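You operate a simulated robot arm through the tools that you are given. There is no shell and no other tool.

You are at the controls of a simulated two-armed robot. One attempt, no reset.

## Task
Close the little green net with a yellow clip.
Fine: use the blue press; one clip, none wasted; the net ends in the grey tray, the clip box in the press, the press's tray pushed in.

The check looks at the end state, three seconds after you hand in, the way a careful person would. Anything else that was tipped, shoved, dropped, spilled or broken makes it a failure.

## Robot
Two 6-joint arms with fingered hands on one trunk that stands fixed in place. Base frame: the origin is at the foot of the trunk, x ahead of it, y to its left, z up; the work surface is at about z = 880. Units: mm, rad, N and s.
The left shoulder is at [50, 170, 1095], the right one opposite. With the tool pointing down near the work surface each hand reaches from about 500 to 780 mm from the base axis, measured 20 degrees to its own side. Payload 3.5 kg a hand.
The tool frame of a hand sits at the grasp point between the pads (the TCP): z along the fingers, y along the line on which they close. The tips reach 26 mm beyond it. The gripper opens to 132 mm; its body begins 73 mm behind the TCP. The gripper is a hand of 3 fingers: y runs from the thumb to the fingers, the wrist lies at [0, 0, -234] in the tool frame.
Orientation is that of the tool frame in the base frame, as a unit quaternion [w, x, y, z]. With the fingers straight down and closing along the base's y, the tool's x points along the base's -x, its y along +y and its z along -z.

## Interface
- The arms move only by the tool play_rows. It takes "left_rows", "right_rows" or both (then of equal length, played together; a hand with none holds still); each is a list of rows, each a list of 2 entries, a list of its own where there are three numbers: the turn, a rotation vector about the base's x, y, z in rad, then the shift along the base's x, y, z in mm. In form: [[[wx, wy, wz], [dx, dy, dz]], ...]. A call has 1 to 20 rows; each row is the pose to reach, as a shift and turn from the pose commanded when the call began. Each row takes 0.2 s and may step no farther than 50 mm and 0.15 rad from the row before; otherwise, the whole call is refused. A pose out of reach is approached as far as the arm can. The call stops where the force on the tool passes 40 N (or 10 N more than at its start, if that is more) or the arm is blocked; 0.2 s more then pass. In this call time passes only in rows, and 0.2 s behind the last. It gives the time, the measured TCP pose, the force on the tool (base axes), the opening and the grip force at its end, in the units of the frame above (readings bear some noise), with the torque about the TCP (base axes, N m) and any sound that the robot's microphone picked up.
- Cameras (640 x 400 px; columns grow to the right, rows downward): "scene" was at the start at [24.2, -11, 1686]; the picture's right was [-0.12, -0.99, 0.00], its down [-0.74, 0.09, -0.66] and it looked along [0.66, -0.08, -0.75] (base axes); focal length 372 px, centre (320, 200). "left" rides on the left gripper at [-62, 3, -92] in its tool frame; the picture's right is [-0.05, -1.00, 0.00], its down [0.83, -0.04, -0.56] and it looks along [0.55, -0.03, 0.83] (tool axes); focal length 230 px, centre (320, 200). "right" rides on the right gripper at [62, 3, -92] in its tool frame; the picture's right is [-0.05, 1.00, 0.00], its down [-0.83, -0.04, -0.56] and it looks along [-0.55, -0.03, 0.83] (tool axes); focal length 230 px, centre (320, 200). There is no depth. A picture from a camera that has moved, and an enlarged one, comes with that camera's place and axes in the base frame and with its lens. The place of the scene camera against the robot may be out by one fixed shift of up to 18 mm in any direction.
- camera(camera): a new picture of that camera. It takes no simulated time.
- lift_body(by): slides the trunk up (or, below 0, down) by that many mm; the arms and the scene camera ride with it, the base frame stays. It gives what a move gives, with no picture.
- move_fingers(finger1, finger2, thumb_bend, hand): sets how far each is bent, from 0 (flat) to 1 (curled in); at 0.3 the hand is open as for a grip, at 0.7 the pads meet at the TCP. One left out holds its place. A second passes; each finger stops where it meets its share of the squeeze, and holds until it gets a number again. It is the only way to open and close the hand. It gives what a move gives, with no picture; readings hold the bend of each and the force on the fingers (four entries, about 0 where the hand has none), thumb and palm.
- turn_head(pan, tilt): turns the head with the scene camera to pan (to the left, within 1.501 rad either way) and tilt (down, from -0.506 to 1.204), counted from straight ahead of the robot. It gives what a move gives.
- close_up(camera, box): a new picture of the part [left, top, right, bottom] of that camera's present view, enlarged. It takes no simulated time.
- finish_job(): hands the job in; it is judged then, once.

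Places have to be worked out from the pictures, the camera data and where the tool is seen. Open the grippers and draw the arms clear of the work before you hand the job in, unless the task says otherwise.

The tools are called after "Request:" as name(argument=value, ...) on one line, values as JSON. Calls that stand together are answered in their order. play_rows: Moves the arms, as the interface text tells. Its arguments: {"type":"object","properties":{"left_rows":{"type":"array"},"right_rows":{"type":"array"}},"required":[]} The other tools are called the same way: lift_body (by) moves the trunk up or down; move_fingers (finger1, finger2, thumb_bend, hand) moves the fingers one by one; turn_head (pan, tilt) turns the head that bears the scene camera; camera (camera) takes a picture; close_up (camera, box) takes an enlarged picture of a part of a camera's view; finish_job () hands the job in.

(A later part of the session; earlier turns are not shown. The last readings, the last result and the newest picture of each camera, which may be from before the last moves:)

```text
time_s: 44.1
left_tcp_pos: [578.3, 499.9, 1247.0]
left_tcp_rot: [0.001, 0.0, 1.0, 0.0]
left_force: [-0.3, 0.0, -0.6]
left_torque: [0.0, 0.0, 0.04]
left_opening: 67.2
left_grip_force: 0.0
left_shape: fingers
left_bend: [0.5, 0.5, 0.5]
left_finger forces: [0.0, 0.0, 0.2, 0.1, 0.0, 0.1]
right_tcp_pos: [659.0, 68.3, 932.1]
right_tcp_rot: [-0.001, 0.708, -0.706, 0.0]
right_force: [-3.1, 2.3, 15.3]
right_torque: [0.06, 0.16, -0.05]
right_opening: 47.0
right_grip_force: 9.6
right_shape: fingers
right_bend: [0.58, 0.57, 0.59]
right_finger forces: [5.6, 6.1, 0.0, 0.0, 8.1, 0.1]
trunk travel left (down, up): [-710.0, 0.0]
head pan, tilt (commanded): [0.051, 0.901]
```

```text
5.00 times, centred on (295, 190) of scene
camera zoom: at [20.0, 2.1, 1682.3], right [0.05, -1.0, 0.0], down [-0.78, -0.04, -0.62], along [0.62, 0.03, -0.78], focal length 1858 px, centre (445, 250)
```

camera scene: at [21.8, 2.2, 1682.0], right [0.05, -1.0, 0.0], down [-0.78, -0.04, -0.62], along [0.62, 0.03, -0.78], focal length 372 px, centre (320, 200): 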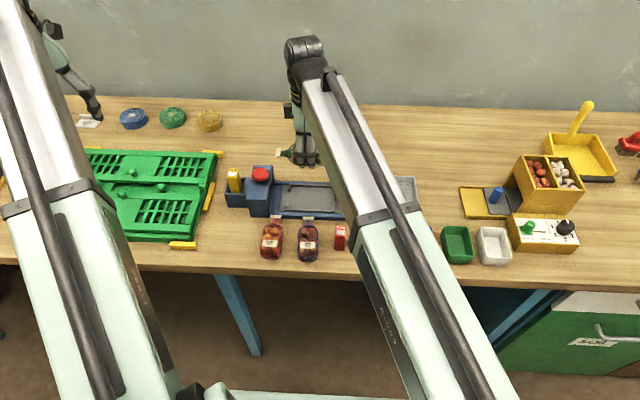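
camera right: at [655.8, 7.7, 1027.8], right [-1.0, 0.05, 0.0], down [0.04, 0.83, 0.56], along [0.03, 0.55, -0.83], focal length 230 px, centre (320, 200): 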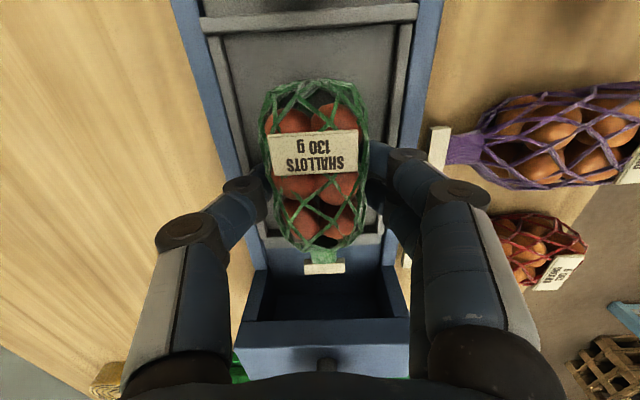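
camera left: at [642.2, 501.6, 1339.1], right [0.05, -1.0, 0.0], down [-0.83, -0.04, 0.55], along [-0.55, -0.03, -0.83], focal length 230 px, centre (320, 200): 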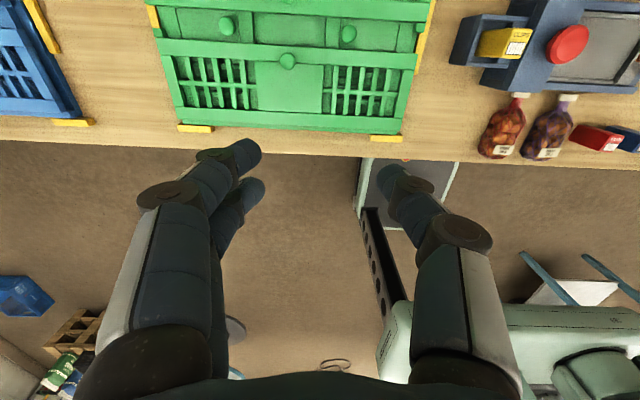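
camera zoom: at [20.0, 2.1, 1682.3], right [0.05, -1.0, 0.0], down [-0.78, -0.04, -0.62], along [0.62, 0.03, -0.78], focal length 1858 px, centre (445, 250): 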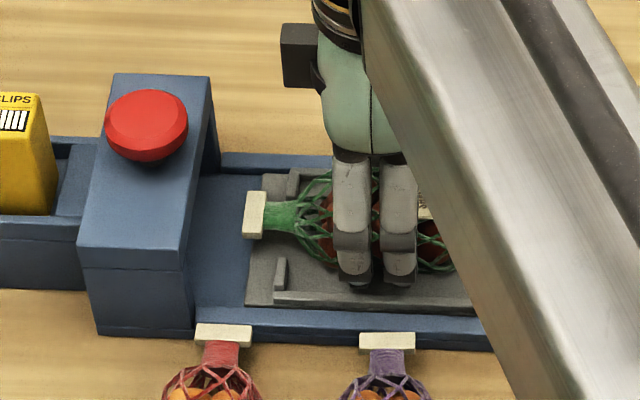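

Firm contact with the plate at tool z≈932. I ease up 2 mm and open the fingers just enough to free the net.

Request:
play_rows(right_rows=[[[0, 0, 0], [0, 0, 2]]])

Request:
move_fingers(hand="right", finger1=0.49, finger2=0.49, thumb_bend=0.49)

Request:
camera(camera="right")

Request:
close_up(camera="scene", box=[235, 150, 355, 230])

```text
time_s: 44.5
left_tcp_pos: [579.2, 499.1, 1246.8]
left_tcp_rot: [0.0, 0.0, 1.0, 0.0]
left_force: [0.7, -0.6, 0.1]
left_torque: [0.0, -0.02, 0.02]
left_opening: 67.1
left_grip_force: 0.0
left_shape: fingers
left_bend: [0.5, 0.5, 0.5]
left_finger forces: [0.0, 0.0, 0.0, 0.0, 0.0, 0.0]
right_tcp_pos: [658.9, 67.5, 931.7]
right_tcp_rot: [0.0, 0.708, -0.707, 0.0]
right_force: [-0.3, 3.1, 7.2]
right_torque: [0.05, 0.07, -0.03]
right_opening: 46.6
right_grip_force: 8.6
right_shape: fingers
right_bend: [0.58, 0.57, 0.59]
right_finger forces: [4.7, 5.4, 0.1, 0.1, 8.4, 0.0]
trunk travel left (down, up): [-710.0, 0.0]
head pan, tilt (commanded): [0.051, 0.901]
```

```text
time_s: 45.5
left_tcp_pos: [578.8, 499.6, 1246.3]
left_tcp_rot: [0.0, 0.0, 1.0, -0.001]
left_force: [-0.1, -0.5, 0.1]
left_torque: [0.01, 0.01, 0.01]
left_opening: 67.4
left_grip_force: 0.0
left_shape: fingers
left_bend: [0.5, 0.5, 0.5]
left_finger forces: [0.1, 0.0, 0.0, 0.0, 0.0, 0.0]
right_tcp_pos: [659.0, 67.6, 932.3]
right_tcp_rot: [0.0, -0.707, 0.707, 0.001]
right_force: [1.2, -1.6, 4.6]
right_torque: [0.01, 0.11, -0.05]
right_opening: 56.0
right_grip_force: 5.8
right_shape: fingers
right_bend: [0.53, 0.53, 0.52]
right_finger forces: [3.1, 3.1, 0.1, 0.1, 5.0, 0.0]
trunk travel left (down, up): [-710.0, 0.0]
head pan, tilt (commanded): [0.051, 0.901]
```

```text
taken
camera right: at [656.3, 6.1, 1025.0], right [-1.0, 0.05, 0.0], down [0.04, 0.83, 0.56], along [0.03, 0.55, -0.83], focal length 230 px, centre (320, 200)
```

right: 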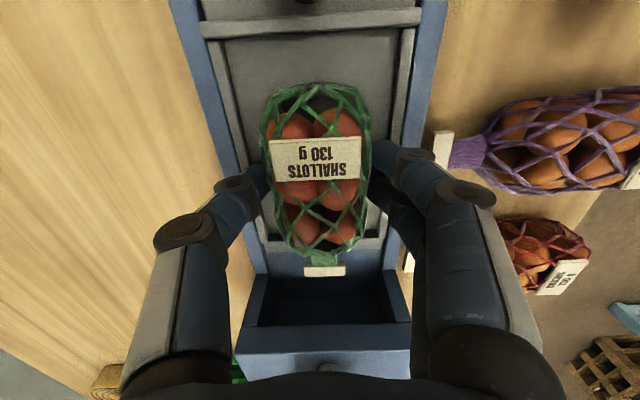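

```text
5.00 times, centred on (295, 190) of scene
camera zoom: at [21.5, 1.8, 1682.0], right [0.05, -1.0, 0.0], down [-0.78, -0.04, -0.62], along [0.62, 0.03, -0.78], focal length 1858 px, centre (445, 250)
```

zoom: 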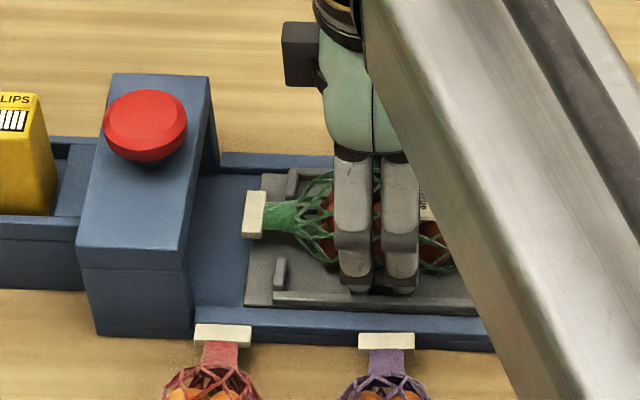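

The fingers opened to 56 mm and are now pressing outward on the slide's ridges, with the net free between. I ease them back a touch to be off both, then lift slightly and check that the net stays.

Request:
move_fingers(hand="right", finger1=0.54, finger2=0.54, thumb_bend=0.535)

Request:
play_rows(right_rows=[[[0, 0, 0], [0, 0, 3]], [[0, 0, 0], [0, 0, 6]]])

Request:
camera(camera="right")

Request:
close_up(camera="scene", box=[235, 150, 355, 230])

```text
time_s: 46.5
left_tcp_pos: [580.2, 498.9, 1245.8]
left_tcp_rot: [0.001, 0.0, 1.0, 0.0]
left_force: [-0.5, 0.0, -1.2]
left_torque: [-0.04, 0.01, 0.02]
left_opening: 67.0
left_grip_force: 0.1
left_shape: fingers
left_bend: [0.5, 0.5, 0.5]
left_finger forces: [0.0, 0.0, 0.0, 0.1, 0.0, 0.0]
right_tcp_pos: [659.6, 67.3, 932.4]
right_tcp_rot: [0.0, 0.708, -0.706, 0.0]
right_force: [-0.1, -0.5, 1.4]
right_torque: [0.0, 0.04, 0.02]
right_opening: 54.8
right_grip_force: 0.5
right_shape: fingers
right_bend: [0.54, 0.54, 0.53]
right_finger forces: [0.0, 0.0, 0.0, 0.1, 1.3, 0.0]
trunk travel left (down, up): [-710.0, 0.0]
head pan, tilt (commanded): [0.051, 0.901]
```

```text
time_s: 47.1
left_tcp_pos: [580.6, 499.6, 1246.4]
left_tcp_rot: [0.0, 0.0, 1.0, 0.0]
left_force: [-0.4, 0.0, 0.0]
left_torque: [0.04, 0.0, 0.02]
left_opening: 67.2
left_grip_force: 0.0
left_shape: fingers
left_bend: [0.5, 0.5, 0.5]
left_finger forces: [0.1, 0.1, 0.0, 0.0, 0.0, 0.1]
right_tcp_pos: [658.6, 67.6, 938.8]
right_tcp_rot: [-0.001, 0.708, -0.706, 0.0]
right_force: [0.5, -0.3, 0.1]
right_torque: [0.04, -0.02, 0.0]
right_opening: 55.9
right_grip_force: 0.1
right_shape: fingers
right_bend: [0.54, 0.54, 0.53]
right_finger forces: [0.1, 0.0, 0.0, 0.1, 0.0, 0.0]
trunk travel left (down, up): [-710.0, 0.0]
head pan, tilt (commanded): [0.051, 0.901]
```

```text
taken
camera right: at [656.5, 7.5, 1031.4], right [-1.0, 0.05, 0.0], down [0.04, 0.83, 0.56], along [0.03, 0.55, -0.83], focal length 230 px, centre (320, 200)
```

right: 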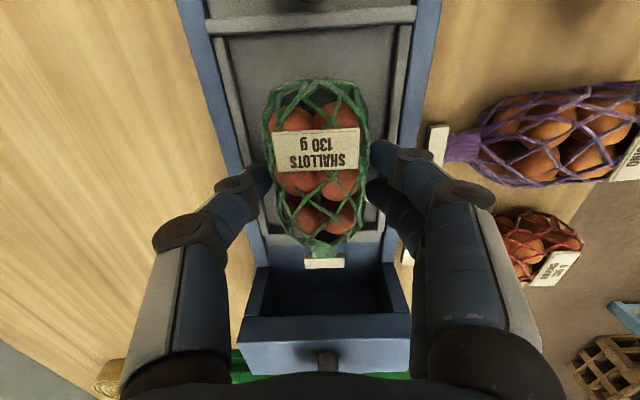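

```text
5.00 times, centred on (295, 190) of scene
camera zoom: at [21.8, 2.0, 1682.0], right [0.05, -1.0, 0.0], down [-0.78, -0.04, -0.62], along [0.62, 0.03, -0.78], focal length 1858 px, centre (445, 250)
```

zoom: 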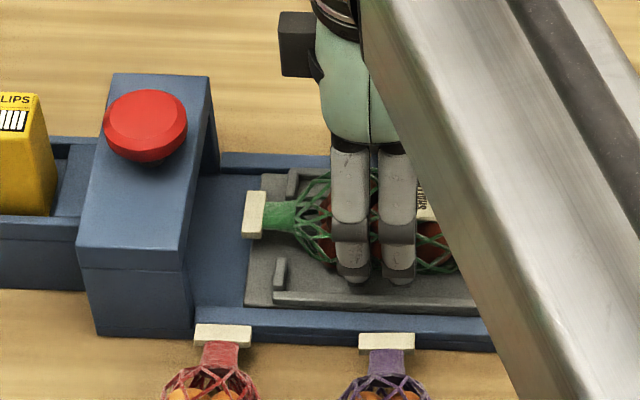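

The net stays in place with no force on the fingers. I open a little more now that the tips are above the ridges and raise the hand clear.

Request:
play_rows(right_rows=[[[0, 0, 0], [0, 0, 10]], [[0, 0, 0], [0, 0, 25]], [[0, 0, 0], [0, 0, 60]], [[0, 0, 0], [0, 0, 100]], [[0, 0, 0], [0, 0, 140]]])

Request:
camera(camera="right")

Request:
close_up(camera="scene", box=[235, 150, 355, 230])

```text
time_s: 48.3
left_tcp_pos: [580.1, 499.9, 1246.3]
left_tcp_rot: [0.001, -0.001, 1.0, 0.0]
left_force: [-0.3, 1.0, 0.9]
left_torque: [0.01, -0.02, -0.02]
left_opening: 67.2
left_grip_force: 0.1
left_shape: fingers
left_bend: [0.5, 0.5, 0.5]
left_finger forces: [0.0, 0.0, 0.1, 0.0, 0.0, 0.1]
right_tcp_pos: [657.3, 71.4, 1079.7]
right_tcp_rot: [0.001, -0.707, 0.707, 0.001]
right_force: [-0.3, 1.1, -1.0]
right_torque: [0.01, -0.02, -0.04]
right_opening: 55.8
right_grip_force: 0.1
right_shape: fingers
right_bend: [0.54, 0.54, 0.53]
right_finger forces: [0.0, 0.1, 0.1, 0.1, 0.1, 0.0]
trunk travel left (down, up): [-710.0, 0.0]
head pan, tilt (commanded): [0.051, 0.901]
```

```text
taken
camera right: at [654.5, 10.3, 1171.5], right [-1.0, 0.05, 0.0], down [0.04, 0.83, 0.56], along [0.03, 0.55, -0.83], focal length 230 px, centre (320, 200)
```

right: 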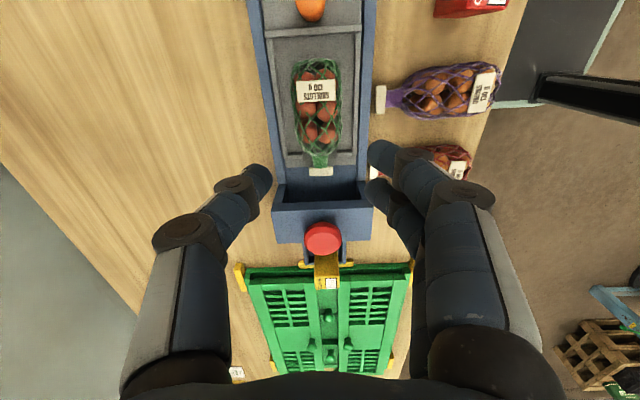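

```text
5.00 times, centred on (295, 190) of scene
camera zoom: at [21.5, 2.0, 1682.0], right [0.05, -1.0, 0.0], down [-0.78, -0.04, -0.62], along [0.62, 0.03, -0.78], focal length 1858 px, centre (445, 250)
```

zoom: 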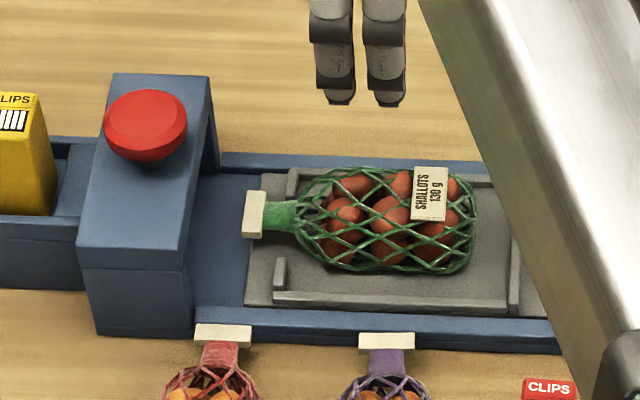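

The net lies in the slide, neck between the lips, cap beyond the plate's end. I enlarge from the hand camera to judge alignment.

Request:
close_up(camera="right", box=[230, 0, 410, 220])

```text
1.82 times, centred on (320, 110) of right
camera zoom: at [654.5, 10.3, 1171.5], right [-1.0, 0.05, 0.0], down [0.04, 0.83, 0.56], along [0.03, 0.55, -0.83], focal length 418 px, centre (320, 364)
```

zoom: 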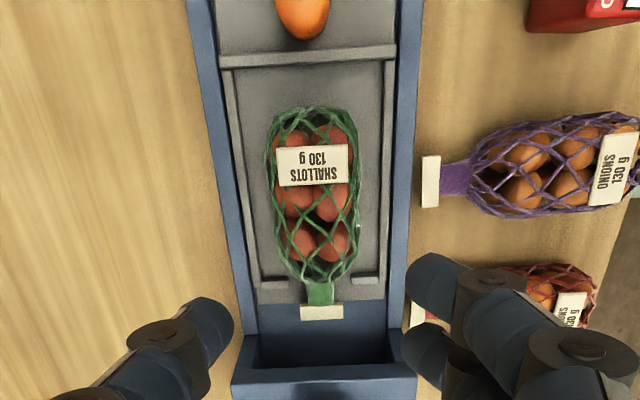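

The cap is centred between the lips. I move the right hand over the orange knob to grip it for sliding the tray in.

Request:
play_rows(right_rows=[[[0, 0, 0], [1, -31, 0]], [[0, 0, 0], [2, -62, 0]], [[0, 0, 0], [4, -93, 0]], [[0, 0, 0], [4, -93, 0]]])

Request:
close_up(camera="right", box=[230, 0, 410, 220])

Request:
close_up(camera="scene", box=[270, 150, 390, 230])

```text
time_s: 49.3
left_tcp_pos: [580.9, 499.7, 1246.1]
left_tcp_rot: [0.001, 0.0, 1.0, 0.0]
left_force: [-0.5, -1.4, 0.2]
left_torque: [-0.01, -0.04, 0.0]
left_opening: 67.4
left_grip_force: 0.1
left_shape: fingers
left_bend: [0.5, 0.5, 0.5]
left_finger forces: [0.0, 0.0, 0.1, 0.1, 0.0, 0.0]
right_tcp_pos: [661.6, -23.0, 1079.8]
right_tcp_rot: [0.0, 0.708, -0.706, -0.001]
right_force: [-1.0, 0.3, -0.3]
right_torque: [0.03, 0.03, 0.03]
right_opening: 56.1
right_grip_force: 0.1
right_shape: fingers
right_bend: [0.54, 0.54, 0.53]
right_finger forces: [0.1, 0.1, 0.0, 0.0, 0.0, 0.1]
trunk travel left (down, up): [-710.0, 0.0]
head pan, tilt (commanded): [0.051, 0.901]
```

```text
1.82 times, centred on (320, 110) of right
camera zoom: at [659.6, -83.6, 1171.7], right [-1.0, 0.05, 0.0], down [0.04, 0.83, 0.56], along [0.03, 0.55, -0.83], focal length 418 px, centre (320, 364)
```

zoom: 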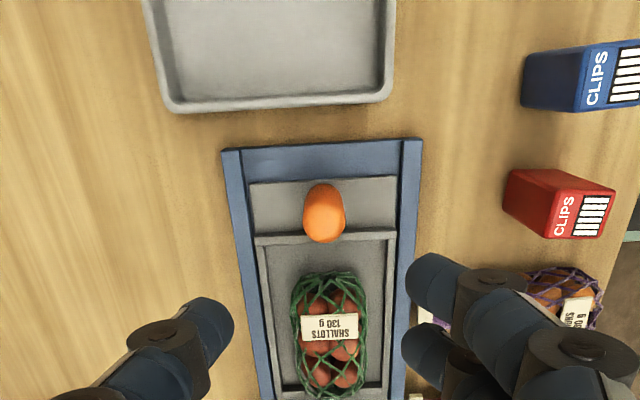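

```text
5.00 times, centred on (330, 190) of scene
camera zoom: at [21.9, 2.4, 1682.0], right [0.05, -1.0, 0.0], down [-0.78, -0.04, -0.62], along [0.62, 0.03, -0.78], focal length 1858 px, centre (270, 250)
```

zoom: 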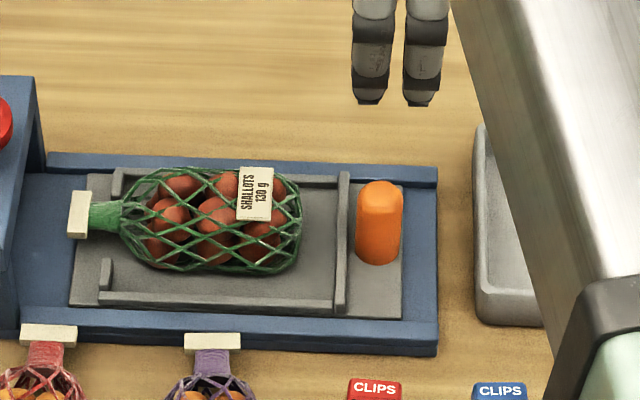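

The knob centre reads about (661.5, -23), radius 13, with the bar just behind it. I lower the open hand around the knob to z≈938, keeping the tips above the bar.

Request:
play_rows(right_rows=[[[0, 0, 0], [0, -2, -40]], [[0, 0, 0], [0, -3, -80]], [[0, 0, 0], [0, -3, -115]], [[0, 0, 0], [0, -3, -142]], [[0, 0, 0], [0, -3, -142]]])

Request:
camera(camera="right")

Request:
close_up(camera="scene", box=[270, 150, 390, 230])

```text
time_s: 50.5
left_tcp_pos: [580.0, 498.7, 1245.5]
left_tcp_rot: [0.001, 0.0, 1.0, 0.0]
left_force: [-0.8, -0.5, 0.4]
left_torque: [-0.01, 0.01, -0.02]
left_opening: 67.3
left_grip_force: 0.1
left_shape: fingers
left_bend: [0.5, 0.5, 0.5]
left_finger forces: [0.0, 0.0, 0.0, 0.1, 0.1, 0.0]
right_tcp_pos: [662.0, -28.9, 936.8]
right_tcp_rot: [0.0, 0.707, -0.707, 0.0]
right_force: [0.6, -0.1, 0.2]
right_torque: [0.0, 0.0, -0.01]
right_opening: 56.1
right_grip_force: 0.1
right_shape: fingers
right_bend: [0.54, 0.54, 0.53]
right_finger forces: [0.0, 0.0, 0.0, 0.0, 0.0, 0.0]
trunk travel left (down, up): [-710.0, 0.0]
head pan, tilt (commanded): [0.051, 0.901]
```

```text
taken
camera right: at [659.0, -89.7, 1029.5], right [-1.0, 0.05, 0.0], down [0.04, 0.83, 0.56], along [0.03, 0.55, -0.83], focal length 230 px, centre (320, 200)
```

right: 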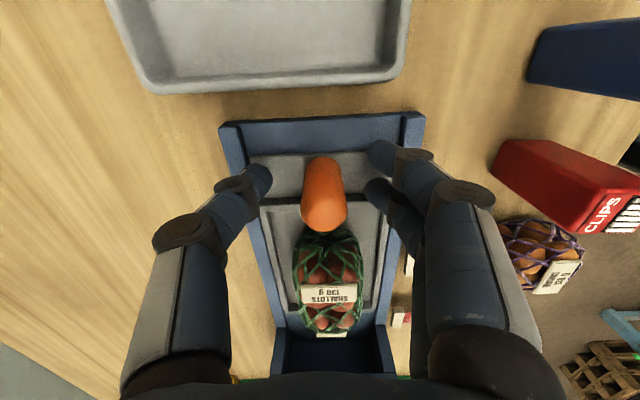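

```text
5.00 times, centred on (330, 190) of scene
camera zoom: at [21.8, 2.0, 1682.0], right [0.05, -1.0, 0.0], down [-0.78, -0.04, -0.62], along [0.62, 0.03, -0.78], focal length 1858 px, centre (270, 250)
```

zoom: 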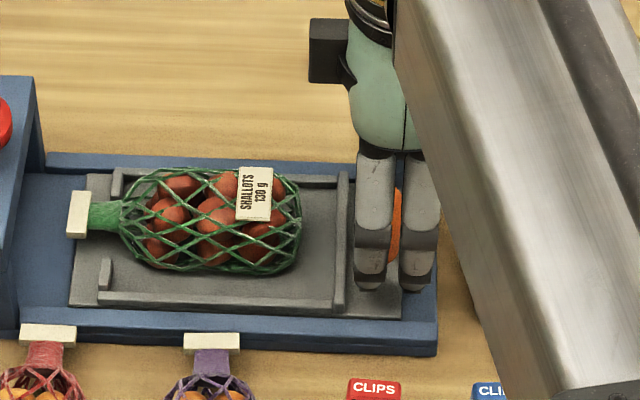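

The tool sits about 6 mm short of the knob's centre in y; there is a little room to the bar. I shift +3.5 in y and close on the knob.

Request:
play_rows(right_rows=[[[0, 0, 0], [0, 3.5, 0]]])

Request:
move_fingers(hand="right", finger1=0.68, finger2=0.68, thumb_bend=0.68)

Request:
camera(camera="right")

Request:
close_up(camera="scene", box=[270, 150, 390, 230])

```text
time_s: 50.9
left_tcp_pos: [580.9, 498.3, 1245.9]
left_tcp_rot: [0.001, 0.0, 1.0, 0.0]
left_force: [0.8, -0.6, -0.3]
left_torque: [0.02, 0.0, -0.02]
left_opening: 67.2
left_grip_force: 0.0
left_shape: fingers
left_bend: [0.5, 0.5, 0.5]
left_finger forces: [0.0, 0.0, 0.0, 0.0, 0.1, 0.0]
right_tcp_pos: [661.6, -25.2, 937.3]
right_tcp_rot: [0.0, 0.707, -0.707, 0.001]
right_force: [0.0, -0.3, -1.0]
right_torque: [0.02, 0.0, -0.01]
right_opening: 55.9
right_grip_force: 0.1
right_shape: fingers
right_bend: [0.54, 0.54, 0.53]
right_finger forces: [0.1, 0.0, 0.0, 0.0, 0.1, 0.1]
trunk travel left (down, up): [-710.0, 0.0]
head pan, tilt (commanded): [0.051, 0.901]
```

```text
time_s: 51.9
left_tcp_pos: [580.2, 499.8, 1245.4]
left_tcp_rot: [0.0, 0.0, 1.0, -0.001]
left_force: [0.5, -0.1, 0.3]
left_torque: [0.03, -0.04, 0.0]
left_opening: 67.3
left_grip_force: 0.0
left_shape: fingers
left_bend: [0.5, 0.5, 0.5]
left_finger forces: [0.1, 0.1, 0.0, 0.0, 0.1, 0.0]
right_tcp_pos: [661.4, -25.0, 937.7]
right_tcp_rot: [0.0, 0.708, -0.706, 0.0]
right_force: [-0.7, 0.8, -1.6]
right_torque: [-0.02, 0.01, 0.02]
right_opening: 17.5
right_grip_force: 3.3
right_shape: fingers
right_bend: [0.67, 0.64, 0.66]
right_finger forces: [0.8, 2.8, 0.0, 0.0, 3.7, 0.0]
trunk travel left (down, up): [-710.0, 0.0]
head pan, tilt (commanded): [0.051, 0.901]
```

```text
taken
camera right: at [658.8, -85.7, 1029.5], right [-1.0, 0.05, 0.0], down [0.04, 0.83, 0.56], along [0.03, 0.55, -0.83], focal length 230 px, centre (320, 200)
```

right: 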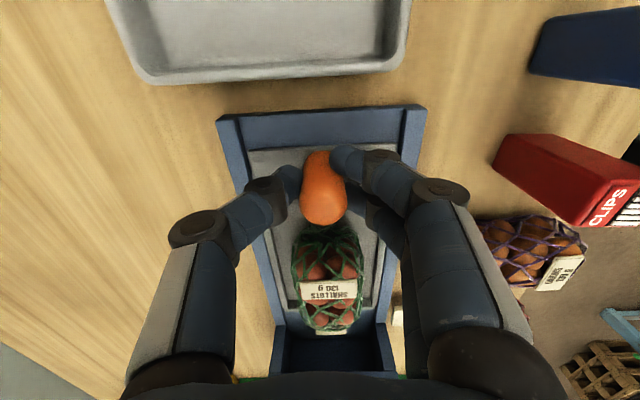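

```text
5.00 times, centred on (330, 190) of scene
camera zoom: at [22.0, 2.0, 1682.0], right [0.05, -1.0, 0.0], down [-0.78, -0.04, -0.62], along [0.62, 0.03, -0.78], focal length 1858 px, centre (270, 250)
```

zoom: 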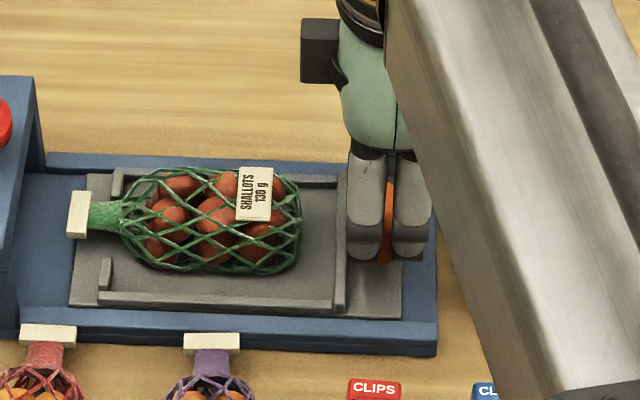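

The knob is nested between thumb and both fingers. I slide the tray in by 40 mm in small steps, watching force and sound.

Request:
play_rows(right_rows=[[[0, 0, 0], [0, 6, 0]], [[0, 0, 0], [0, 13, 0]], [[0, 0, 0], [0, 20, 0]], [[0, 0, 0], [0, 27, 0]], [[0, 0, 0], [0, 34, 0]], [[0, 0, 0], [0, 40, 0]]])

Request:
camera(camera="right")

Request:
close_up(camera="scene", box=[235, 150, 355, 230])

```text
time_s: 53.3
left_tcp_pos: [579.8, 499.1, 1246.6]
left_tcp_rot: [0.001, 0.0, 1.0, 0.0]
left_force: [-0.3, 0.1, -0.1]
left_torque: [-0.03, 0.0, 0.01]
left_opening: 67.2
left_grip_force: 0.1
left_shape: fingers
left_bend: [0.5, 0.5, 0.5]
left_finger forces: [0.0, 0.0, 0.1, 0.0, 0.0, 0.0]
right_tcp_pos: [662.0, 16.6, 936.5]
right_tcp_rot: [0.0, 0.708, -0.707, 0.0]
right_force: [-2.7, -0.5, 1.0]
right_torque: [-0.01, 0.07, 0.0]
right_opening: 17.4
right_grip_force: 4.7
right_shape: fingers
right_bend: [0.66, 0.64, 0.67]
right_finger forces: [1.7, 3.7, 0.1, 0.1, 3.4, 0.0]
trunk travel left (down, up): [-710.0, 0.0]
head pan, tilt (commanded): [0.051, 0.901]
```

```text
taken
camera right: at [659.7, -44.6, 1028.9], right [-1.0, 0.05, 0.0], down [0.04, 0.83, 0.56], along [0.03, 0.55, -0.83], focal length 230 px, centre (320, 200)
```

right: 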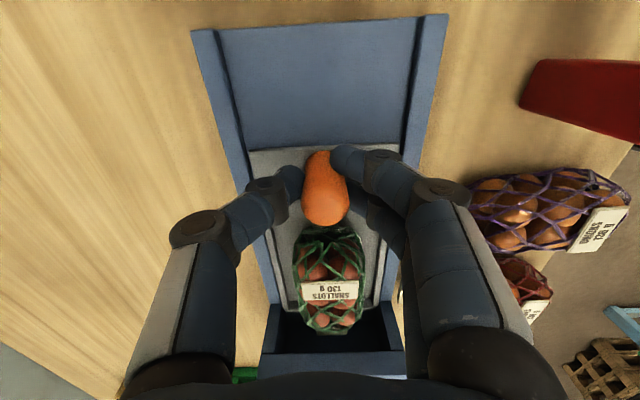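

```text
5.00 times, centred on (295, 190) of scene
camera zoom: at [21.4, 2.0, 1682.0], right [0.05, -1.0, 0.0], down [-0.78, -0.04, -0.62], along [0.62, 0.03, -0.78], focal length 1858 px, centre (445, 250)
```

zoom: 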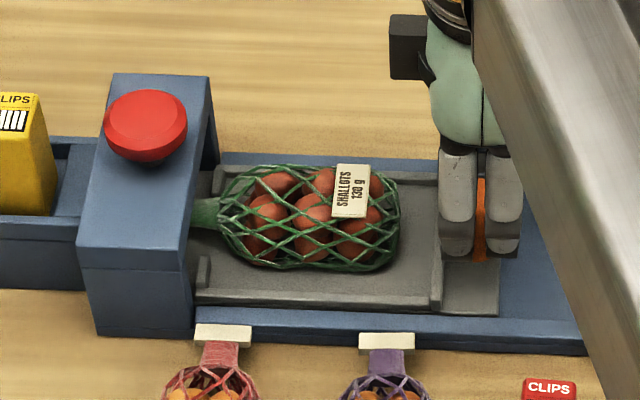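

The tray slid 41 mm freely and the cap has gone under the housing. I keep pushing in 4 mm steps to find the end stop.

Request:
play_rows(right_rows=[[[0, 0, 0], [0, 4, 0]], [[0, 0, 0], [0, 8, 0]], [[0, 0, 0], [0, 12, 0]], [[0, 0, 0], [0, 16, 0]], [[0, 0, 0], [0, 20, 0]]])

Request:
close_up(camera="scene", box=[235, 150, 355, 230])

```text
time_s: 54.5
left_tcp_pos: [580.3, 499.4, 1244.8]
left_tcp_rot: [0.001, 0.0, 1.0, 0.0]
left_force: [0.8, 0.9, 0.6]
left_torque: [-0.01, 0.0, -0.02]
left_opening: 67.2
left_grip_force: 0.0
left_shape: fingers
left_bend: [0.5, 0.5, 0.5]
left_finger forces: [0.0, 0.1, 0.0, 0.0, 0.1, 0.1]
right_tcp_pos: [663.4, 36.8, 937.5]
right_tcp_rot: [0.0, 0.708, -0.706, 0.001]
right_force: [-2.9, 0.9, -3.3]
right_torque: [0.0, 0.02, 0.03]
right_opening: 17.4
right_grip_force: 3.3
right_shape: fingers
right_bend: [0.66, 0.64, 0.67]
right_finger forces: [1.4, 3.7, 0.0, 0.0, 2.6, 0.0]
trunk travel left (down, up): [-710.0, 0.0]
head pan, tilt (commanded): [0.051, 0.901]
```

```text
5.00 times, centred on (295, 190) of scene
camera zoom: at [22.0, 2.1, 1681.9], right [0.05, -1.0, 0.0], down [-0.78, -0.04, -0.62], along [0.62, 0.03, -0.78], focal length 1858 px, centre (445, 250)
```

zoom: 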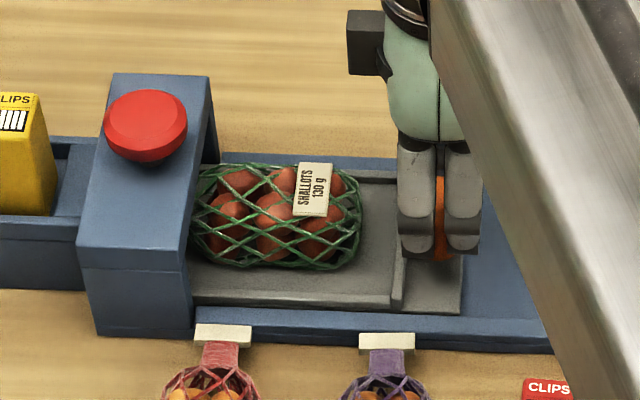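

Still free at 62 mm; the neck should be near the middle of the head now. I continue in 3 mm steps looking for the stop.

Request:
play_rows(right_rows=[[[0, 0, 0], [0, 3, 0]], [[0, 0, 0], [0, 6, 0]], [[0, 0, 0], [0, 9, 0]], [[0, 0, 0], [0, 12, 0]]])

Request:
close_up(camera="scene", box=[235, 150, 355, 230])

```text
time_s: 55.5
left_tcp_pos: [579.0, 495.7, 1247.1]
left_tcp_rot: [0.0, 0.001, 1.0, 0.001]
left_force: [0.2, 0.7, 0.3]
left_torque: [-0.01, -0.01, 0.02]
left_opening: 67.0
left_grip_force: 0.0
left_shape: fingers
left_bend: [0.5, 0.5, 0.5]
left_finger forces: [0.0, 0.0, 0.0, 0.0, 0.0, 0.1]
right_tcp_pos: [664.7, 43.6, 938.4]
right_tcp_rot: [0.0, -0.706, 0.708, 0.0]
right_force: [-5.5, -23.1, 2.7]
right_torque: [-0.51, 0.15, 0.28]
right_opening: 18.6
right_grip_force: 11.7
right_shape: fingers
right_bend: [0.65, 0.64, 0.67]
right_finger forces: [19.4, 2.7, 0.0, 0.1, 1.9, 0.1]
trunk travel left (down, up): [-710.0, 0.0]
head pan, tilt (commanded): [0.051, 0.901]
```

```text
5.00 times, centred on (295, 190) of scene
camera zoom: at [20.8, -1.2, 1682.1], right [0.05, -1.0, 0.0], down [-0.78, -0.04, -0.62], along [0.62, 0.03, -0.78], focal length 1858 px, centre (445, 250)
```

zoom: 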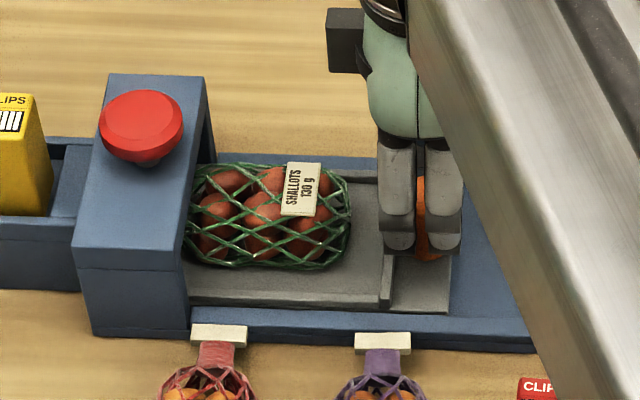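

The stop is met at tool y≈43.6 with 23 N, about 68 mm of travel. I back off 4.5 mm of command to relieve the force, leaving the tray against its stop, and read again.

Request:
play_rows(right_rows=[[[0, 0, 0], [0, -4.5, 0]]])

Request:
close_up(camera="scene", box=[215, 140, 365, 240])

Request:
camera(camera="right")

```text
time_s: 55.9
left_tcp_pos: [580.0, 499.3, 1246.9]
left_tcp_rot: [0.001, 0.0, 1.0, 0.002]
left_force: [0.5, -0.1, 0.0]
left_torque: [0.01, -0.02, 0.01]
left_opening: 67.0
left_grip_force: 0.1
left_shape: fingers
left_bend: [0.5, 0.5, 0.5]
left_finger forces: [0.0, 0.0, 0.0, 0.0, 0.0, 0.1]
right_tcp_pos: [663.5, 44.5, 937.1]
right_tcp_rot: [-0.002, 0.708, -0.706, 0.0]
right_force: [-3.4, -14.8, 1.3]
right_torque: [-0.33, 0.07, 0.18]
right_opening: 18.6
right_grip_force: 10.2
right_shape: fingers
right_bend: [0.66, 0.64, 0.67]
right_finger forces: [13.8, 3.2, 0.0, 0.1, 3.0, 0.1]
trunk travel left (down, up): [-710.0, 0.0]
head pan, tilt (commanded): [0.051, 0.901]
```

```text
4.00 times, centred on (290, 190) of scene
camera zoom: at [21.4, 0.4, 1682.0], right [0.05, -1.0, 0.0], down [-0.78, -0.04, -0.62], along [0.62, 0.03, -0.78], focal length 1487 px, centre (440, 240)
```

zoom: 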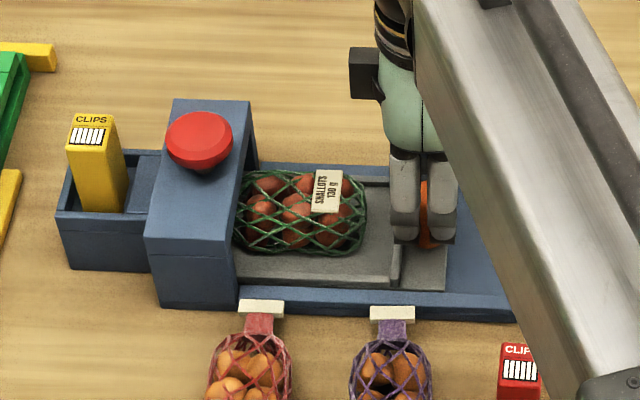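

```text
taken
camera right: at [661.1, -17.8, 1030.0], right [-1.0, 0.05, 0.0], down [0.04, 0.83, 0.56], along [0.03, 0.56, -0.83], focal length 230 px, centre (320, 200)
```

right: 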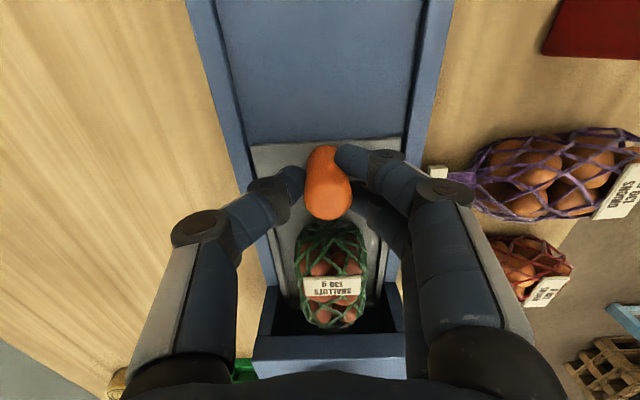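

Still 15 N of push remains since the arm is compliant. I back off another 6 mm of command.

Request:
play_rows(right_rows=[[[0, 0, 0], [0, -3, 0]], [[0, 0, 0], [0, -6, 0]]])

Request:
close_up(camera="scene", box=[215, 140, 365, 240])

```text
time_s: 56.5
left_tcp_pos: [580.0, 500.3, 1246.1]
left_tcp_rot: [0.001, 0.0, 1.0, 0.0]
left_force: [0.0, 0.1, -0.3]
left_torque: [-0.04, 0.02, -0.05]
left_opening: 67.1
left_grip_force: 0.1
left_shape: fingers
left_bend: [0.5, 0.5, 0.5]
left_finger forces: [0.0, 0.0, 0.0, 0.0, 0.0, 0.0]
right_tcp_pos: [663.6, 39.0, 937.6]
right_tcp_rot: [-0.001, 0.708, -0.706, 0.0]
right_force: [-2.4, 1.4, 1.8]
right_torque: [0.03, 0.07, 0.03]
right_opening: 17.6
right_grip_force: 6.4
right_shape: fingers
right_bend: [0.66, 0.64, 0.67]
right_finger forces: [4.7, 4.8, 0.1, 0.0, 3.6, 0.1]
trunk travel left (down, up): [-710.0, 0.0]
head pan, tilt (commanded): [0.051, 0.901]
```

```text
4.00 times, centred on (290, 190) of scene
camera zoom: at [21.4, 2.6, 1682.0], right [0.05, -1.0, 0.0], down [-0.78, -0.04, -0.62], along [0.62, 0.03, -0.78], focal length 1487 px, centre (440, 240)
```

zoom: 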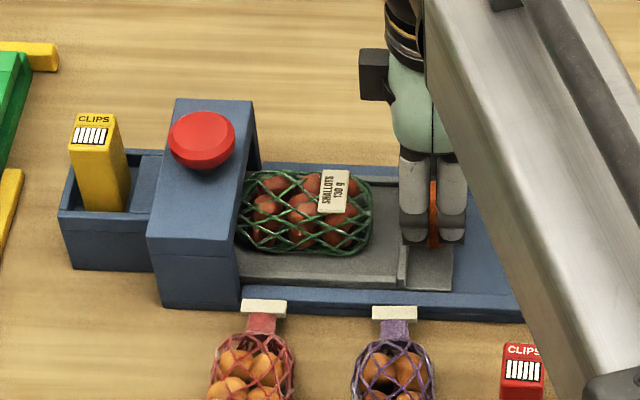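

Backing off that far drew the tray out some 4 mm again. I push 6.5 mm forward to sit it lightly against the stop.

Request:
play_rows(right_rows=[[[0, 0, 0], [0, 3, 0]], [[0, 0, 0], [0, 6.5, 0]]])

Request:
close_up(camera="scene", box=[215, 140, 365, 240])

```text
time_s: 57.1
left_tcp_pos: [579.8, 498.2, 1247.1]
left_tcp_rot: [0.001, 0.0, 1.0, 0.001]
left_force: [0.1, 0.2, 0.0]
left_torque: [0.05, 0.0, -0.03]
left_opening: 67.5
left_grip_force: 0.0
left_shape: fingers
left_bend: [0.5, 0.5, 0.5]
left_finger forces: [0.0, 0.0, 0.0, 0.0, 0.0, 0.0]
right_tcp_pos: [662.6, 43.6, 937.4]
right_tcp_rot: [0.0, 0.707, -0.707, 0.0]
right_force: [-1.5, -4.5, 4.1]
right_torque: [-0.1, 0.03, 0.07]
right_opening: 18.1
right_grip_force: 8.3
right_shape: fingers
right_bend: [0.66, 0.64, 0.67]
right_finger forces: [7.2, 3.9, 0.1, 0.0, 4.3, 0.0]
trunk travel left (down, up): [-710.0, 0.0]
head pan, tilt (commanded): [0.051, 0.901]
```

```text
4.00 times, centred on (290, 190) of scene
camera zoom: at [21.3, 1.1, 1682.0], right [0.05, -1.0, 0.0], down [-0.78, -0.04, -0.62], along [0.62, 0.03, -0.78], focal length 1487 px, centre (440, 240)
```

zoom: 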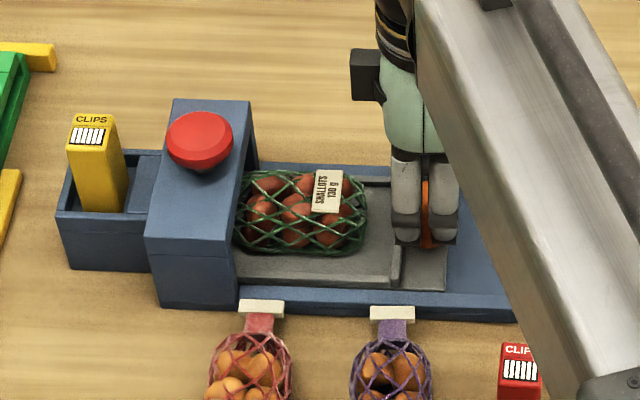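

The tray sits at its stop with a light 4.5 N; the neck should be under the head. I open the right hand off the knob and raise it.

Request:
move_fingers(hand="right", finger1=0.54, finger2=0.54, thumb_bend=0.54)

Request:
play_rows(right_rows=[[[0, 0, 0], [0, -1, 10]], [[0, 0, 0], [0, -1, 40]], [[0, 0, 0], [0, -1, 80]], [[0, 0, 0], [0, -1, 125]]])

Request:
close_up(camera="scene", box=[215, 140, 365, 240])

Request:
close_up(camera="right", box=[220, 0, 420, 240])

```text
time_s: 58.1
left_tcp_pos: [580.9, 499.1, 1246.9]
left_tcp_rot: [0.001, 0.0, 1.0, 0.001]
left_force: [0.6, 0.6, 0.6]
left_torque: [0.01, -0.05, 0.01]
left_opening: 67.3
left_grip_force: 0.1
left_shape: fingers
left_bend: [0.5, 0.5, 0.5]
left_finger forces: [0.1, 0.1, 0.0, 0.0, 0.0, 0.0]
right_tcp_pos: [664.3, 43.0, 936.6]
right_tcp_rot: [0.0, -0.707, 0.707, -0.001]
right_force: [0.9, -5.0, -1.4]
right_torque: [-0.16, -0.09, 0.16]
right_opening: 54.0
right_grip_force: 2.6
right_shape: fingers
right_bend: [0.54, 0.56, 0.54]
right_finger forces: [0.0, 5.0, 0.0, 0.0, 0.0, 0.1]
trunk travel left (down, up): [-710.0, 0.0]
head pan, tilt (commanded): [0.051, 0.901]
```

```text
time_s: 59.1
left_tcp_pos: [580.5, 500.8, 1246.7]
left_tcp_rot: [0.001, 0.0, 1.0, 0.0]
left_force: [-0.5, 0.7, -0.4]
left_torque: [-0.02, 0.0, -0.01]
left_opening: 67.2
left_grip_force: 0.1
left_shape: fingers
left_bend: [0.5, 0.5, 0.5]
left_finger forces: [0.0, 0.0, 0.0, 0.0, 0.1, 0.0]
right_tcp_pos: [665.3, 45.2, 1062.3]
right_tcp_rot: [0.0, 0.708, -0.706, 0.0]
right_force: [-0.4, -0.5, -0.3]
right_torque: [-0.03, 0.02, -0.01]
right_opening: 53.5
right_grip_force: 0.0
right_shape: fingers
right_bend: [0.54, 0.54, 0.54]
right_finger forces: [0.0, 0.1, 0.0, 0.0, 0.0, 0.0]
trunk travel left (down, up): [-710.0, 0.0]
head pan, tilt (commanded): [0.051, 0.901]
```

```text
4.00 times, centred on (290, 190) of scene
camera zoom: at [21.6, 2.0, 1682.0], right [0.05, -1.0, 0.0], down [-0.78, -0.04, -0.62], along [0.62, 0.03, -0.78], focal length 1487 px, centre (440, 240)
```

zoom: 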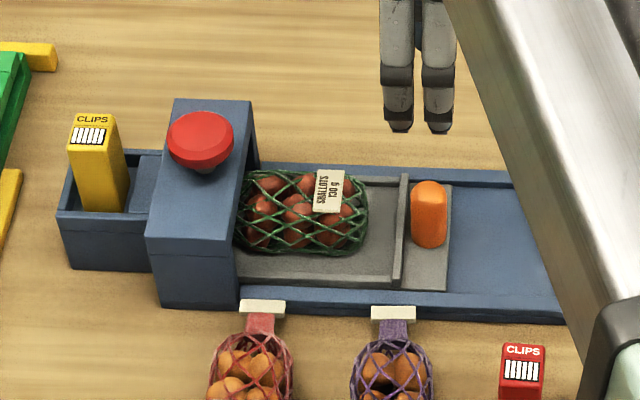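

```text
1.67 times, centred on (320, 120) of right
camera zoom: at [663.5, -14.8, 1155.2], right [-1.0, 0.05, 0.0], down [0.04, 0.83, 0.56], along [0.03, 0.55, -0.83], focal length 384 px, centre (320, 333)
```

zoom: 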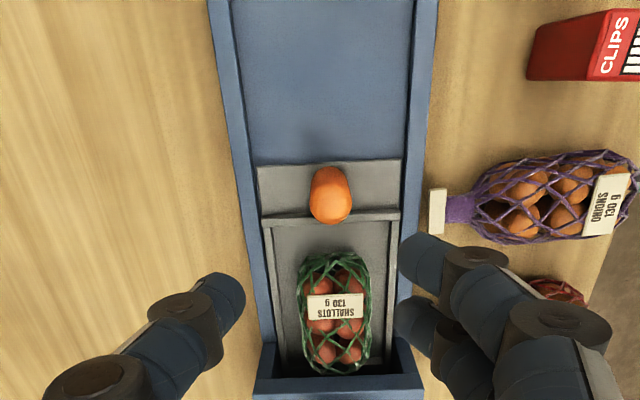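

The tray sits at its stop with the net's neck in the head. I withdraw the right hand to the right, keeping its yaw, and close the left hand's fingers into a blunt tip for the button.

Request:
play_rows(right_rows=[[[0, 0, 0], [-4, -40, 20]], [[0, 0, 0], [-8, -80, 40]], [[0, 0, 0], [-12, -120, 60]], [[0, 0, 0], [-16, -160, 80]], [[0, 0, 0], [-20, -200, 90]], [[0, 0, 0], [-25, -245, 90]]])

Request:
move_fingers(hand="left", finger1=0.7, finger2=0.7, thumb_bend=0.7)

Request:
play_rows(left_rows=[[[0, 0, 0], [10, -40, -10]], [[0, 0, 0], [20, -80, -20]], [[0, 0, 0], [30, -120, -30]], [[0, 0, 0], [40, -160, -40]], [[0, 0, 0], [50, -200, -55]], [[0, 0, 0], [60, -240, -75]], [[0, 0, 0], [70, -280, -95]], [[0, 0, 0], [83, -314, -115]], [[0, 0, 0], [83, -314, -115]]])

Request:
camera(camera="left")

Request:
camera(camera="scene")

```text
time_s: 60.5
left_tcp_pos: [580.4, 499.2, 1245.9]
left_tcp_rot: [0.002, 0.001, 1.0, 0.0]
left_force: [0.9, -0.2, 0.5]
left_torque: [0.02, -0.03, 0.04]
left_opening: 67.1
left_grip_force: 0.1
left_shape: fingers
left_bend: [0.5, 0.5, 0.5]
left_finger forces: [0.0, 0.0, 0.0, 0.0, 0.0, 0.0]
right_tcp_pos: [639.7, -128.1, 1152.4]
right_tcp_rot: [-0.002, -0.685, 0.728, -0.003]
right_force: [-0.4, 0.6, -0.1]
right_torque: [0.0, -0.03, 0.02]
right_opening: 53.9
right_grip_force: 0.0
right_shape: fingers
right_bend: [0.54, 0.54, 0.54]
right_finger forces: [0.0, 0.1, 0.0, 0.0, 0.1, 0.1]
right hand out of reach, approached as far as the arm can: row 4, 5, 6
trunk travel left (down, up): [-710.0, 0.0]
head pan, tilt (commanded): [0.051, 0.901]
```

```text
time_s: 61.5
left_tcp_pos: [579.1, 498.6, 1245.1]
left_tcp_rot: [0.002, 0.0, 1.0, 0.0]
left_force: [0.2, -0.1, 0.8]
left_torque: [0.04, 0.03, 0.0]
left_opening: 6.0
left_grip_force: 0.1
left_shape: fingers
left_bend: [0.7, 0.7, 0.7]
left_finger forces: [0.1, 0.0, 0.0, 0.0, 0.1, 0.0]
right_tcp_pos: [639.4, -127.2, 1151.4]
right_tcp_rot: [-0.002, -0.687, 0.727, -0.003]
right_force: [0.3, -0.3, -0.1]
right_torque: [-0.01, 0.0, 0.02]
right_opening: 53.9
right_grip_force: 0.0
right_shape: fingers
right_bend: [0.54, 0.54, 0.54]
right_finger forces: [0.0, 0.0, 0.1, 0.0, 0.0, 0.0]
trunk travel left (down, up): [-710.0, 0.0]
head pan, tilt (commanded): [0.051, 0.901]
```

```text
time_s: 63.5
left_tcp_pos: [660.4, 179.8, 1130.9]
left_tcp_rot: [0.001, -0.001, 1.0, 0.0]
left_force: [-0.4, -0.5, -0.2]
left_torque: [-0.01, 0.01, -0.02]
left_opening: 5.9
left_grip_force: 0.1
left_shape: fingers
left_bend: [0.7, 0.7, 0.7]
left_finger forces: [0.0, 0.1, 0.0, 0.0, 0.0, 0.0]
right_tcp_pos: [638.0, -127.8, 1151.9]
right_tcp_rot: [-0.002, -0.686, 0.727, -0.003]
right_force: [0.5, 0.1, -0.3]
right_torque: [-0.05, 0.0, 0.01]
right_opening: 54.0
right_grip_force: 0.0
right_shape: fingers
right_bend: [0.54, 0.54, 0.54]
right_finger forces: [0.1, 0.0, 0.0, 0.0, 0.0, 0.1]
trunk travel left (down, up): [-710.0, 0.0]
head pan, tilt (commanded): [0.051, 0.901]
```

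```text
taken
camera left: at [722.5, 181.6, 1223.7], right [0.05, -1.0, 0.0], down [-0.83, -0.04, 0.55], along [-0.55, -0.03, -0.83], focal length 230 px, centre (320, 200)
```

left: 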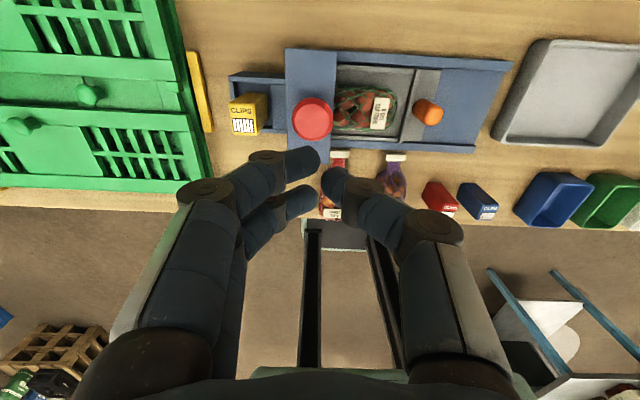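

```text
taken
camera scene: at [21.5, 2.2, 1682.0], right [0.05, -1.0, 0.0], down [-0.78, -0.04, -0.62], along [0.62, 0.03, -0.78], focal length 372 px, centre (320, 200)
```

scene: 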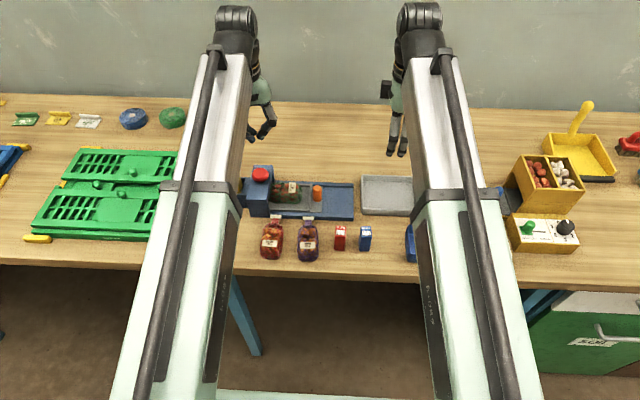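

The left hand is by the button; its camera puts the button at (664, 185.5). I centre over it and lower to about 8 mm above its top.

Request:
play_rows(left_rows=[[[0, 0, 0], [3.5, 5, -30]], [[0, 0, 0], [3.5, 5.5, -60]], [[0, 0, 0], [3.5, 5.5, -90]], [[0, 0, 0], [3.5, 5.5, -106]], [[0, 0, 0], [3.5, 5.5, -106]]])

Request:
camera(camera="left")

Request:
close_up(camera="scene", box=[215, 120, 365, 240])

Request:
camera(camera="right")

```text
time_s: 64.7
left_tcp_pos: [664.1, 189.2, 1023.4]
left_tcp_rot: [0.001, 0.0, 1.0, 0.0]
left_force: [0.2, -0.6, 0.3]
left_torque: [0.0, -0.02, -0.01]
left_opening: 5.7
left_grip_force: 0.0
left_shape: fingers
left_bend: [0.7, 0.7, 0.7]
left_finger forces: [0.0, 0.0, 0.0, 0.0, 0.0, 0.0]
right_tcp_pos: [640.3, -127.2, 1152.7]
right_tcp_rot: [-0.003, -0.686, 0.728, -0.003]
right_force: [-0.4, 0.4, -0.1]
right_torque: [-0.01, -0.03, 0.03]
right_opening: 53.9
right_grip_force: 0.0
right_shape: fingers
right_bend: [0.54, 0.54, 0.54]
right_finger forces: [0.0, 0.1, 0.1, 0.0, 0.0, 0.0]
trunk travel left (down, up): [-710.0, 0.0]
head pan, tilt (commanded): [0.051, 0.901]
```

```text
taken
camera left: at [726.0, 192.0, 1116.8], right [0.05, -1.0, 0.0], down [-0.83, -0.04, 0.55], along [-0.55, -0.03, -0.83], focal length 230 px, centre (320, 200)
```

left: 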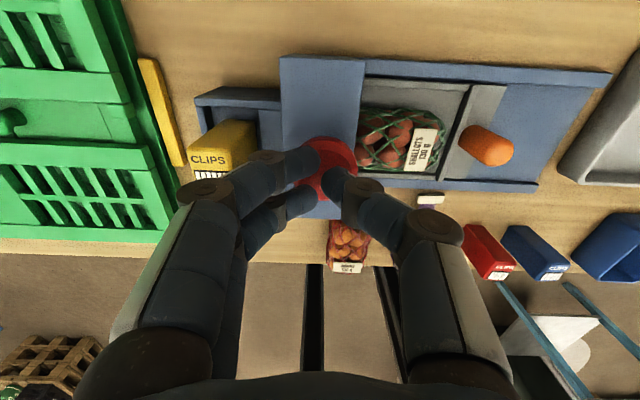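

```text
3.33 times, centred on (290, 180) of scene
camera zoom: at [21.8, 2.0, 1682.0], right [0.05, -1.0, 0.0], down [-0.78, -0.04, -0.62], along [0.62, 0.03, -0.78], focal length 1239 px, centre (420, 267)
```

zoom: 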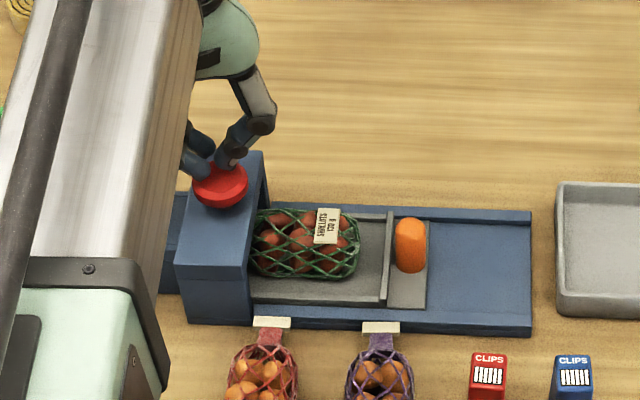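

```text
taken
camera right: at [633.6, -187.1, 1245.2], right [-0.99, 0.11, 0.0], down [0.09, 0.83, 0.55], along [0.06, 0.55, -0.84], focal length 230 px, centre (320, 200)
```

right: 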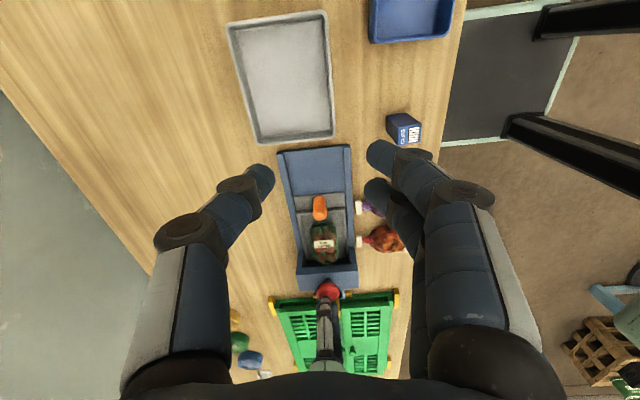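

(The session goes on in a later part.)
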